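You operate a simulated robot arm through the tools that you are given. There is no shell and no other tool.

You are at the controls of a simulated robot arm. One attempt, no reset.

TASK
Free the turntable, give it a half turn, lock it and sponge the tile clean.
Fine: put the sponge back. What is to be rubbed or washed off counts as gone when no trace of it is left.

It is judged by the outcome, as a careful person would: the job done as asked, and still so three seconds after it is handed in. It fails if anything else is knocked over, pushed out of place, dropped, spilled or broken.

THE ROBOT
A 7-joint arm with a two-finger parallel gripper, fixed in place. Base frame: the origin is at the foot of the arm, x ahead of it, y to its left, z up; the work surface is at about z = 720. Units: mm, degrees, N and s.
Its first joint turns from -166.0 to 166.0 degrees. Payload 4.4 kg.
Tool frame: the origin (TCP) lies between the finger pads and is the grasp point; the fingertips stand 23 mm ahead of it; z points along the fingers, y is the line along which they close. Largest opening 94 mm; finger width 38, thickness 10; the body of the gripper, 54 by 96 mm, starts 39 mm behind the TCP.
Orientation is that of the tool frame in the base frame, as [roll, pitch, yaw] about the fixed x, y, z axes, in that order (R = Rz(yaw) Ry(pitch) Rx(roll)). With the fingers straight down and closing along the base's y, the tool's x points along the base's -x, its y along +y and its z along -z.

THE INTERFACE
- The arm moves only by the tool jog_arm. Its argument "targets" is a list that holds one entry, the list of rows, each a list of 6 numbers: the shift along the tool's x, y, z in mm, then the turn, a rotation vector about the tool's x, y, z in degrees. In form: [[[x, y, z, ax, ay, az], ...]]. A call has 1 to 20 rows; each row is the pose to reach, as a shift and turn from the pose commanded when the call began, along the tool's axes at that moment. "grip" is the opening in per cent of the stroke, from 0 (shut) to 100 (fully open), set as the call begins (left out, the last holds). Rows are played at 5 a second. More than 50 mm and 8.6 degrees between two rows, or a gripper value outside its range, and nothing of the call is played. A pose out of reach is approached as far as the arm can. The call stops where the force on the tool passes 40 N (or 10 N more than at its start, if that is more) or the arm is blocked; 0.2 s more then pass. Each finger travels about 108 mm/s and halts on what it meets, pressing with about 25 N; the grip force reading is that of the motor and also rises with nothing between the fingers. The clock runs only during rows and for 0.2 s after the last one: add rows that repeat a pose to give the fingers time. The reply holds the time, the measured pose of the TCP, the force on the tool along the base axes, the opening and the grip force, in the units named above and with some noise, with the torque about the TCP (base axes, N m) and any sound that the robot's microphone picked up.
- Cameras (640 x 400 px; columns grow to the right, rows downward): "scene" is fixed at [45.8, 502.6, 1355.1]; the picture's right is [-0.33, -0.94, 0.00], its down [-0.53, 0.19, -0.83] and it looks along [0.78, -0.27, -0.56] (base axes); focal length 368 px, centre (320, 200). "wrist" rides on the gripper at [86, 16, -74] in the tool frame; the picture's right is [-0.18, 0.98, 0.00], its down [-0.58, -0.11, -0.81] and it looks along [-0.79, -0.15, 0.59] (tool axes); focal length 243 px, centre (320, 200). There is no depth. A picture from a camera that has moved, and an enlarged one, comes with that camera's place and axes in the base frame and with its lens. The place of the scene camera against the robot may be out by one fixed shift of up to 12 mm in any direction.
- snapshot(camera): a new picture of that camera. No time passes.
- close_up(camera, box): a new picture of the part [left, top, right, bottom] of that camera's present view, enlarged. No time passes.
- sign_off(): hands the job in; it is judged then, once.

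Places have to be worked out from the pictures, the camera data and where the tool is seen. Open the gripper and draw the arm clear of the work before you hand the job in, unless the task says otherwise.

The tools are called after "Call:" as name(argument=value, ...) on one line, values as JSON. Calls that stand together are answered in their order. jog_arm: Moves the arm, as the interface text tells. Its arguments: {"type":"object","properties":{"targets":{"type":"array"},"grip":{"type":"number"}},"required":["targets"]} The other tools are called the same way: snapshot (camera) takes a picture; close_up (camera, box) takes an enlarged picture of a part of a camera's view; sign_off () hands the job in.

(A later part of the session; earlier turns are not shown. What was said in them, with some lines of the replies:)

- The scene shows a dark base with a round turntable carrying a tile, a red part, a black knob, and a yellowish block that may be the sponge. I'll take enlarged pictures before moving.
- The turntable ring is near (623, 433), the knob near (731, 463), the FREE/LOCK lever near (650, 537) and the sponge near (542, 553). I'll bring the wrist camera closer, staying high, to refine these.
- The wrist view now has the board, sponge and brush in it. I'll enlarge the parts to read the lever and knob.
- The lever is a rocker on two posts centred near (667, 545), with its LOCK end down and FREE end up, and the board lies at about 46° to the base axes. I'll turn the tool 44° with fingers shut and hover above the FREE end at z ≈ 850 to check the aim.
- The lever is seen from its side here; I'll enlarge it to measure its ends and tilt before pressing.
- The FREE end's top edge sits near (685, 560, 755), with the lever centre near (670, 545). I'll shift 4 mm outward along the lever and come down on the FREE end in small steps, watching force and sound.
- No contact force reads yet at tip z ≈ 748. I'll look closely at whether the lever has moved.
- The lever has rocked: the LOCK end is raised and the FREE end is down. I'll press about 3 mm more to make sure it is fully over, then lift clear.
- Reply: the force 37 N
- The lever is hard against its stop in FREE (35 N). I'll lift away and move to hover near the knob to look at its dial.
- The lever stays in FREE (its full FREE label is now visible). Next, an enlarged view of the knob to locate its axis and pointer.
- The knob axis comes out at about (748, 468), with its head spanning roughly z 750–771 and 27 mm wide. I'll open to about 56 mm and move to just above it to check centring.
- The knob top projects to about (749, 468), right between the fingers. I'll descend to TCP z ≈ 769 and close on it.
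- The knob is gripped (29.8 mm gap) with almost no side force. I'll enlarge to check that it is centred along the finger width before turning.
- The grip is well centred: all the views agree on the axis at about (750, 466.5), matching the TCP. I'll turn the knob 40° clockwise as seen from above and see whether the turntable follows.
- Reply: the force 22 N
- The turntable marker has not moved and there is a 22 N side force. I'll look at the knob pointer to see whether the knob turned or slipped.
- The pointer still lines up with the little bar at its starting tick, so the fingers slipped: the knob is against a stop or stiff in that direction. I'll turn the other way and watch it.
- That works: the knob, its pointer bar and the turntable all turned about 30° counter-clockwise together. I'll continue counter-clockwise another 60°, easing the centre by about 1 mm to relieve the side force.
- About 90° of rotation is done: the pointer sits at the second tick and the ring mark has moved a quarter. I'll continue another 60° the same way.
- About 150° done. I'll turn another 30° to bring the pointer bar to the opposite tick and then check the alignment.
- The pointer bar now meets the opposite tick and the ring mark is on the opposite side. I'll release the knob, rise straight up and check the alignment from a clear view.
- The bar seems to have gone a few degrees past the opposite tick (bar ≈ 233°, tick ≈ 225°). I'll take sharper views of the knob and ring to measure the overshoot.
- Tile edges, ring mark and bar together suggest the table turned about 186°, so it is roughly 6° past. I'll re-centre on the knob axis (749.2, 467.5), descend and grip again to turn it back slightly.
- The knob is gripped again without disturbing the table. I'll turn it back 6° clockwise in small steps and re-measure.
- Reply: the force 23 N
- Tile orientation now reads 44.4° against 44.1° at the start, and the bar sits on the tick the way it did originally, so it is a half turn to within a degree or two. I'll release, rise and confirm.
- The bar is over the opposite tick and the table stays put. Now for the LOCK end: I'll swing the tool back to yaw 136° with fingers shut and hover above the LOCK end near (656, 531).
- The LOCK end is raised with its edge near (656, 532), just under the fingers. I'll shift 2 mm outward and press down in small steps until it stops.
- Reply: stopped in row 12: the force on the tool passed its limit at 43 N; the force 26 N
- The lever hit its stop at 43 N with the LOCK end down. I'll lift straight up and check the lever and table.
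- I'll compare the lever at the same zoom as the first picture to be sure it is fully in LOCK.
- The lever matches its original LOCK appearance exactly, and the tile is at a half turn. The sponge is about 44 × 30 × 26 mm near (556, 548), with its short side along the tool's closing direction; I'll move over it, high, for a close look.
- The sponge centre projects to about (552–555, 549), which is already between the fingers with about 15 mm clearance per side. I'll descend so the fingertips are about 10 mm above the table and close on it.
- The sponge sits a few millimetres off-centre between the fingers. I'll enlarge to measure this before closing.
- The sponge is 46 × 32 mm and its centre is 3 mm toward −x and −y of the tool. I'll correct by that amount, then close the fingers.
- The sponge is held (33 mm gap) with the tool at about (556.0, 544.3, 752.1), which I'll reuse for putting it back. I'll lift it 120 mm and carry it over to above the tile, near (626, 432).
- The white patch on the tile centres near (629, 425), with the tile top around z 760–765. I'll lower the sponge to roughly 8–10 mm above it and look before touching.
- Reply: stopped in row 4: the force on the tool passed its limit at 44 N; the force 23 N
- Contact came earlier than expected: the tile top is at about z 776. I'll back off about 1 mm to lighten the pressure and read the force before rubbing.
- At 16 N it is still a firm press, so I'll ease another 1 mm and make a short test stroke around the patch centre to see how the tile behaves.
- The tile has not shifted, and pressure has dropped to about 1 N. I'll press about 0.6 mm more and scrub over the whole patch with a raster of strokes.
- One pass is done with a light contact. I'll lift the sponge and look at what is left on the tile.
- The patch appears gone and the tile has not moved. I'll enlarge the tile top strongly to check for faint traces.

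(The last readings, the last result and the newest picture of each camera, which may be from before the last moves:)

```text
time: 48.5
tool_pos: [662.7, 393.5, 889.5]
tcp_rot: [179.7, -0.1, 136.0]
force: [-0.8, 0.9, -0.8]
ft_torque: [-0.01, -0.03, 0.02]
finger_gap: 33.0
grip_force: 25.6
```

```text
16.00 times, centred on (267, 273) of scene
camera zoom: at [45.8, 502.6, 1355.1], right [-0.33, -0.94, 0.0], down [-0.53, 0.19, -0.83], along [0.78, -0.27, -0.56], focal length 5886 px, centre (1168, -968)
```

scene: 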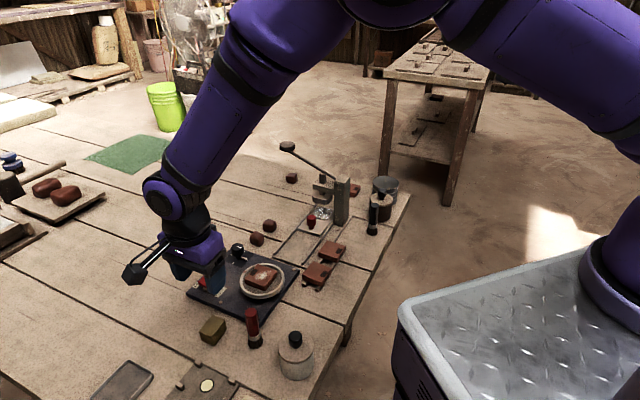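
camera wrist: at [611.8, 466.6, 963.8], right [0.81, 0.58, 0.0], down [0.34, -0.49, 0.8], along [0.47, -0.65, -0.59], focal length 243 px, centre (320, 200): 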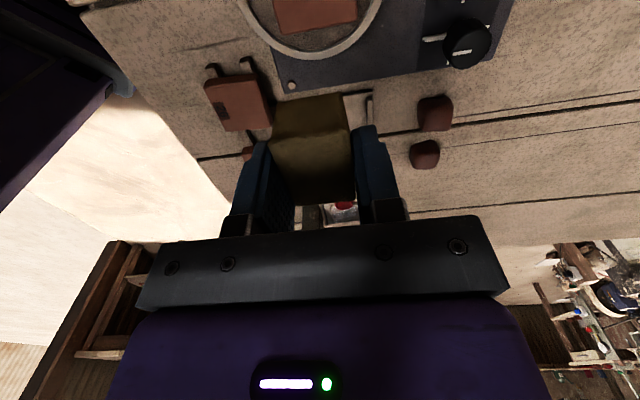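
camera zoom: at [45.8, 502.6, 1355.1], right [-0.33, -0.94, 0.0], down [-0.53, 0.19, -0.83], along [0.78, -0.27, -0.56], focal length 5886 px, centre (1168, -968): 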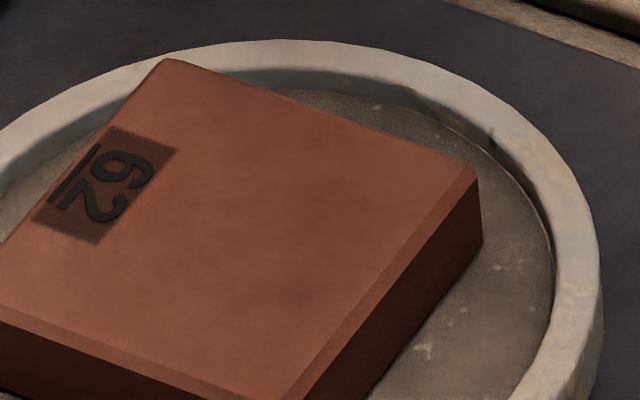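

The tile is clean with no trace left. Now I'll carry the sponge back above its original spot (tool at 556.0, 544.3), staying high.

Call:
jog_arm(targets=[[[36, 6.6, 0, 0, 0, 0], [72, 13.3, 0, 0, 0, 0], [108, 20, 0, 0, 0, 0], [144, 26.6, 0, 0, 0, 0], [179.9, 33.2, 0, 0, 0, 0], [179.9, 33.2, 30, 0, 0, 0], [179.9, 33.2, 70, 0, 0, 0], [179.9, 33.2, 110, 0, 0, 0], [179.9, 33.2, 110, 0, 0, 0]]])

Call:
snapshot(camera="wrist")

Call:
close_up(camera="scene", box=[160, 280, 288, 370])

```text
time: 50.5
tool_pos: [558.2, 541.1, 778.0]
tcp_rot: [179.7, -0.1, 136.0]
force: [-0.4, 0.2, -0.9]
ft_torque: [-0.01, -0.01, 0.01]
finger_gap: 33.0
grip_force: 25.0
```

```text
taken
camera wrist: at [506.0, 614.0, 853.0], right [0.82, 0.58, 0.01], down [0.34, -0.49, 0.8], along [0.47, -0.65, -0.59], focal length 243 px, centre (320, 200)
```

wrist: 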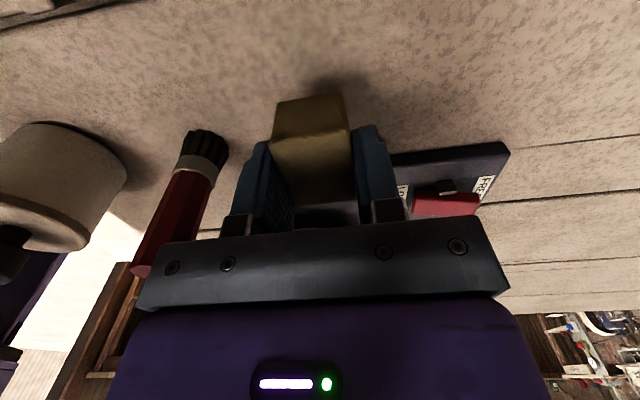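

```text
4.44 times, centred on (224, 325) of scene
camera zoom: at [45.8, 502.6, 1355.1], right [-0.33, -0.94, 0.0], down [-0.53, 0.19, -0.83], along [0.78, -0.27, -0.56], focal length 1635 px, centre (747, -356)
```

zoom: 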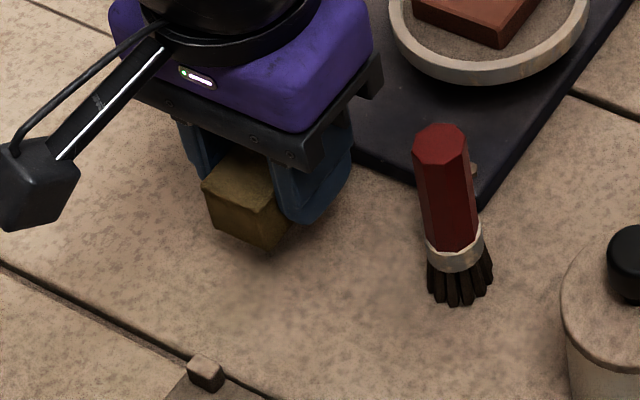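

The tool is within about 1.5 mm of the grasp position. I'll correct that and lower the sponge to the table in small steps, watching the force.

Call:
jog_arm(targets=[[[1.4, 0.5, 8, 0.15, 0, 0], [1.4, 0.5, 16, 0.15, 0, 0], [1.4, 0.5, 22, 0.15, 0, 0], [1.4, 0.5, 24.5, 0.15, 0, 0], [1.4, 0.5, 25.5, 0.15, 0, 0], [1.4, 0.5, 26.3, 0.15, 0, 0], [1.4, 0.5, 26.8, 0.15, 0, 0]]])

Call:
snapshot(camera="wrist")

Call:
close_up(camera="scene", box=[160, 290, 260, 352])

```text
time: 52.1
tool_pos: [557.0, 543.6, 752.4]
tcp_rot: [179.8, 0.0, 136.0]
force: [0.6, -0.3, 0.3]
ft_torque: [-0.01, 0.0, 0.0]
finger_gap: 33.3
grip_force: 24.2
```

```text
taken
camera wrist: at [505.6, 616.6, 827.3], right [0.82, 0.58, 0.0], down [0.34, -0.48, 0.81], along [0.47, -0.66, -0.59], focal length 243 px, centre (320, 200)
```

wrist: 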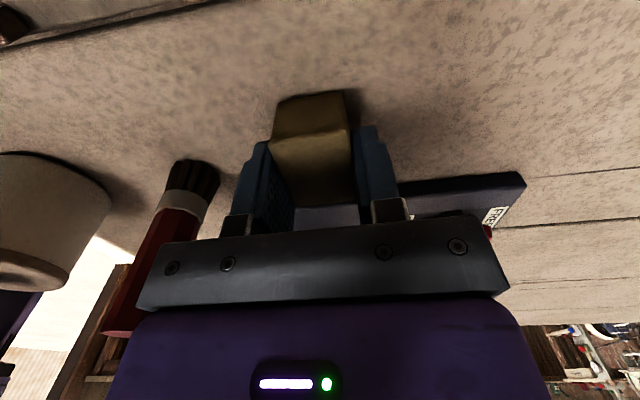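

```text
6.40 times, centred on (210, 321) of scene
camera zoom: at [45.8, 502.6, 1355.1], right [-0.33, -0.94, 0.0], down [-0.53, 0.19, -0.83], along [0.78, -0.27, -0.56], focal length 2355 px, centre (1024, -574)
```

zoom: 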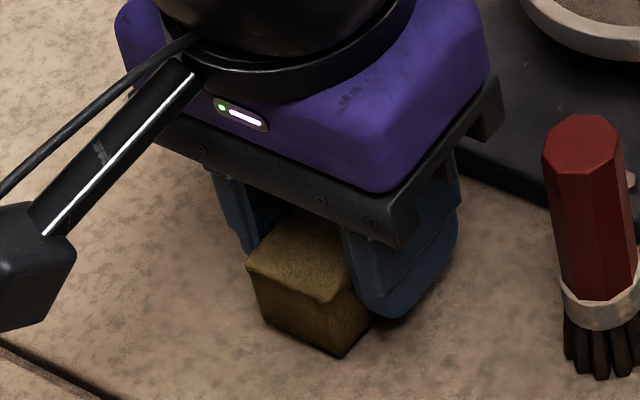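

The sponge is about 1 mm off in y and 1.2 mm above its resting height. I'll trim that and lower gently until it touches.

Call:
jog_arm(targets=[[[-0.5, -1, 0, 0, 0, 0], [-0.5, -1, 0.4, 0, 0, 0], [-0.5, -1, 0.8, 0, 0, 0], [-0.5, -1, 1.2, 0, 0, 0], [-0.5, -1, 1.2, 0, 0, 0]]])

Call:
close_up(camera="scene", box=[160, 290, 260, 352])

Call:
close_up(camera="wrist", box=[230, 75, 410, 215])

```text
time: 53.3
tool_pos: [556.5, 542.9, 751.5]
tcp_rot: [179.9, -0.1, 136.0]
force: [0.3, -0.1, 0.0]
ft_torque: [0.01, -0.04, 0.01]
finger_gap: 33.0
grip_force: 25.1
```

```text
6.40 times, centred on (210, 321) of scene
camera zoom: at [45.8, 502.6, 1355.1], right [-0.33, -0.94, 0.0], down [-0.53, 0.19, -0.83], along [0.78, -0.27, -0.56], focal length 2355 px, centre (1024, -574)
```

zoom: 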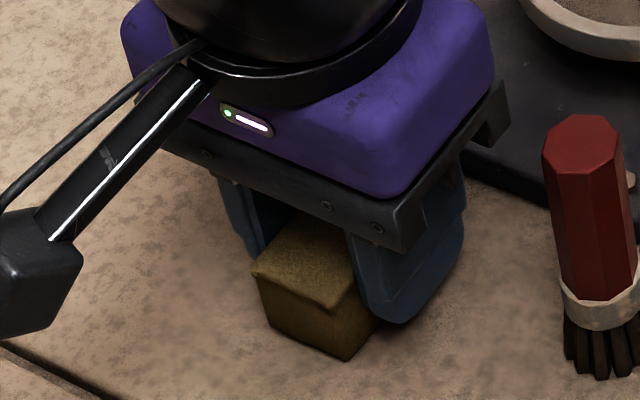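

```text
2.86 times, centred on (320, 145) of wrist
camera zoom: at [504.7, 615.3, 825.5], right [0.82, 0.58, 0.0], down [0.34, -0.48, 0.81], along [0.47, -0.66, -0.59], focal length 693 px, centre (320, 357)
```

zoom: 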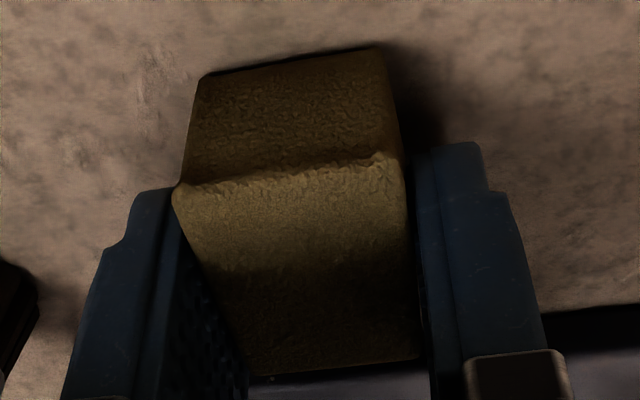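

Position now matches the grasp pose within 1 mm, but there is still no contact force, so the sponge probably slid up slightly in the fingers while pressing. I'll lower a bit more until it touches.

Call:
jog_arm(targets=[[[0.2, 0.3, 0.4, 0, 0, 0], [0.2, 0.3, 0.8, 0, 0, 0], [0.2, 0.3, 1.2, 0, 0, 0], [0.2, 0.3, 1.2, 0, 0, 0]]])

Call:
close_up(camera="scene", box=[180, 310, 244, 350])

```text
time: 54.3
tool_pos: [556.6, 542.9, 751.2]
tcp_rot: [179.9, -0.1, 136.0]
force: [-2.9, -3.2, 7.9]
ft_torque: [-0.1, 0.1, 0.01]
finger_gap: 33.1
grip_force: 24.5
```

```text
10.00 times, centred on (212, 330) of scene
camera zoom: at [45.8, 502.6, 1355.1], right [-0.33, -0.94, 0.0], down [-0.53, 0.19, -0.83], along [0.78, -0.27, -0.56], focal length 3679 px, centre (1400, -1100)
```

zoom: 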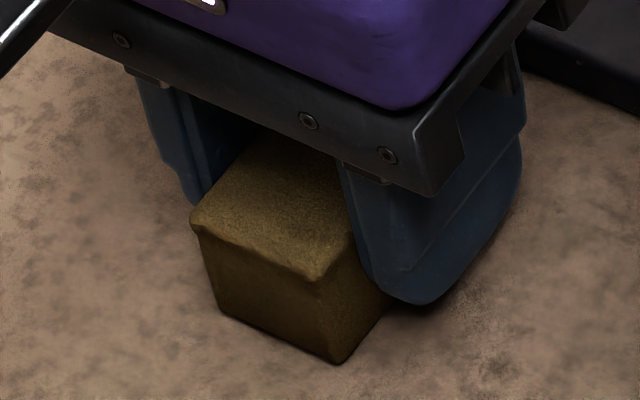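

The sponge is resting on the table (8 N up). I'll open the fingers and rise straight up.

Call:
jog_arm(targets=[[[0, 0, -0.4, 0, 0, 0], [0, 0, -0.4, 0, 0, 0], [0, 0, -0.4, 0, 0, 0], [0, 0, -0.4, 0, 0, 0]]], grip=65)

Call:
jog_arm(targets=[[[0, 0, -10, 0, 0, 0], [0, 0, -35, 0, 0, 0], [0, 0, -70, 0, 0, 0], [0, 0, -110, 0, 0, 0], [0, 0, -150, 0, 0, 0]]])

Call:
close_up(camera="scene", box=[180, 300, 308, 390])

Call:
snapshot(camera="wrist")

```text
time: 55.3
tool_pos: [556.7, 542.2, 749.9]
tcp_rot: [179.9, -0.1, 136.0]
force: [0.0, -0.5, 0.1]
ft_torque: [0.0, -0.01, 0.01]
finger_gap: 61.2
grip_force: 0.0
```

```text
time: 56.5
tool_pos: [554.8, 542.4, 900.4]
tcp_rot: [180.0, -0.2, 136.0]
force: [0.0, 0.2, -0.1]
ft_torque: [0.02, 0.02, -0.03]
finger_gap: 61.2
grip_force: 0.1
```

```text
4.44 times, centred on (244, 345) of scene
camera zoom: at [45.8, 502.6, 1355.1], right [-0.33, -0.94, 0.0], down [-0.53, 0.19, -0.83], along [0.78, -0.27, -0.56], focal length 1635 px, centre (658, -444)
```

zoom: 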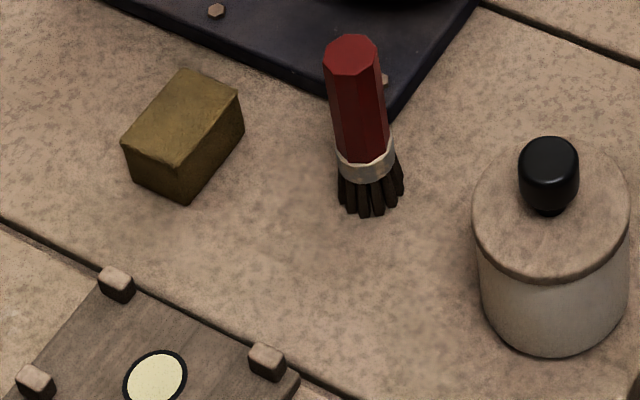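

```text
taken
camera wrist: at [503.2, 615.6, 975.4], right [0.82, 0.58, 0.0], down [0.34, -0.48, 0.81], along [0.47, -0.66, -0.59], focal length 243 px, centre (320, 200)
```

wrist: 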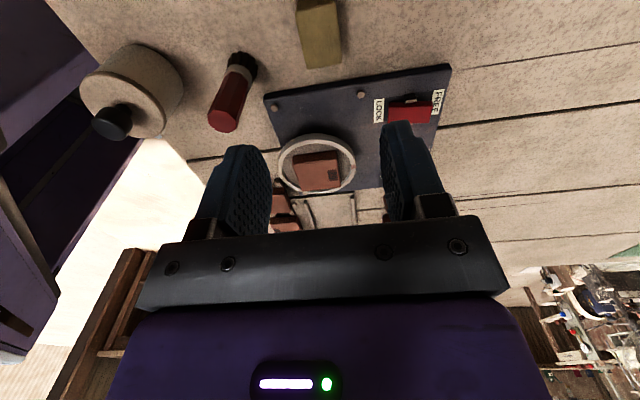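

The sponge is back in its original spot within about a millimetre. I'll draw the arm up and clear with the gripper open, then make a final check of everything.

Call:
jog_arm(targets=[[[0, 0, -40, 0, 0, 0], [0, 0, -80, 0, 0, 0], [0, 0, -120, 0, 0, 0], [20, 0, -160, 0, 0, 0], [40, 0, -190, 0, 0, 0]]], grip=100)

Call:
snapshot(camera="scene")

Call:
close_up(camera="scene", box=[180, 235, 308, 315])

Call:
close_up(camera="scene", box=[245, 258, 301, 302])

Call:
snapshot(camera="wrist")

```text
time: 57.7
tool_pos: [526.7, 570.6, 1088.8]
tcp_rot: [179.8, 0.0, 136.1]
force: [0.7, 0.1, -0.3]
ft_torque: [0.0, 0.03, -0.01]
finger_gap: 93.6
grip_force: 0.1
```

```text
taken
```

scene: 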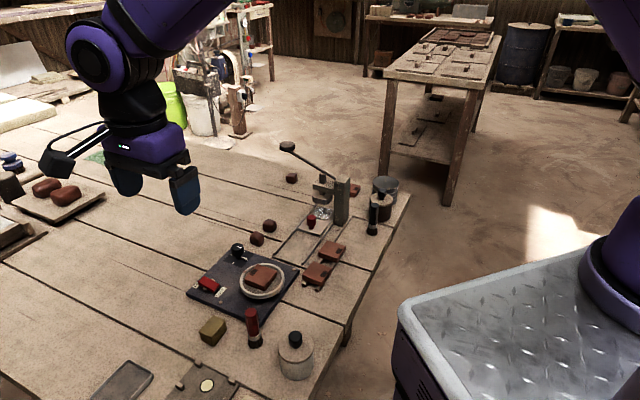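

```text
5.00 times, centred on (244, 275) of scene
camera zoom: at [45.8, 502.6, 1355.1], right [-0.33, -0.94, 0.0], down [-0.53, 0.19, -0.83], along [0.78, -0.27, -0.56], focal length 1840 px, centre (700, -175)
```

zoom: 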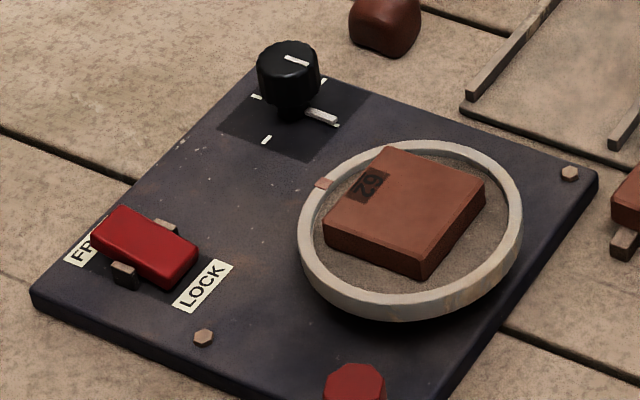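

```text
9.09 times, centred on (273, 280) of scene
camera zoom: at [45.8, 502.6, 1355.1], right [-0.33, -0.94, 0.0], down [-0.53, 0.19, -0.83], along [0.78, -0.27, -0.56], focal length 3345 px, centre (747, -527)
```

zoom: 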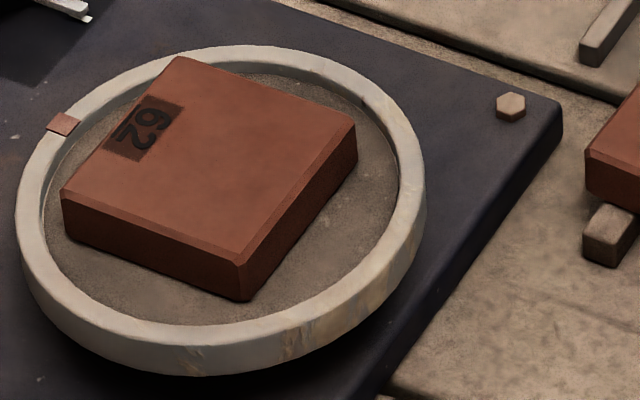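

```text
taken
camera wrist: at [475.6, 643.0, 1164.4], right [0.82, 0.58, 0.0], down [0.34, -0.48, 0.81], along [0.47, -0.66, -0.59], focal length 243 px, centre (320, 200)
```

wrist: 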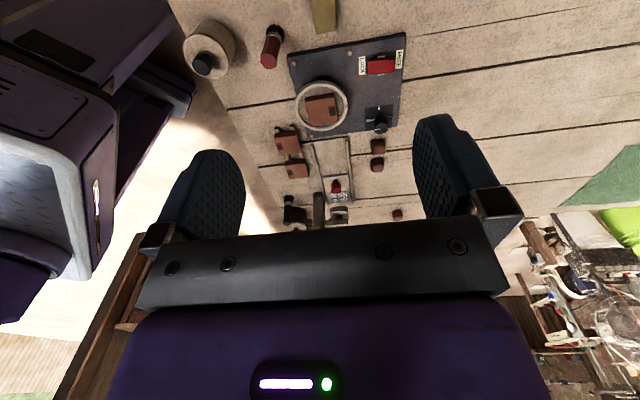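

Final check: the ring mark is diametrically opposite its start (within about 2°), the lever is in LOCK and the tile is spotless. The sponge is back, nothing else has moved, and the arm is clear with the gripper open, so I'm handing the job in.

Call:
sign_off()

```text
The job is handed in.
```

The job is done and handed in; I haven't had the judge's result back.

- **Turntable:** I pressed the lever to FREE and turned the table half a turn with the knob. It overshot by about 6° and I turned it back. The ring mark now sits opposite where it started, within about 2°.
- **Lock:** the lever is back in LOCK and looks the same as it did at the start.
- **Tile:** the white patch is gone, with no trace left even in enlarged pictures. The tile did not shift while I rubbed it.
- **Sponge:** it is back in its original spot, within about a millimetre.

In the final pictures nothing else was knocked over or moved. The gripper is open and the arm is clear of the work.
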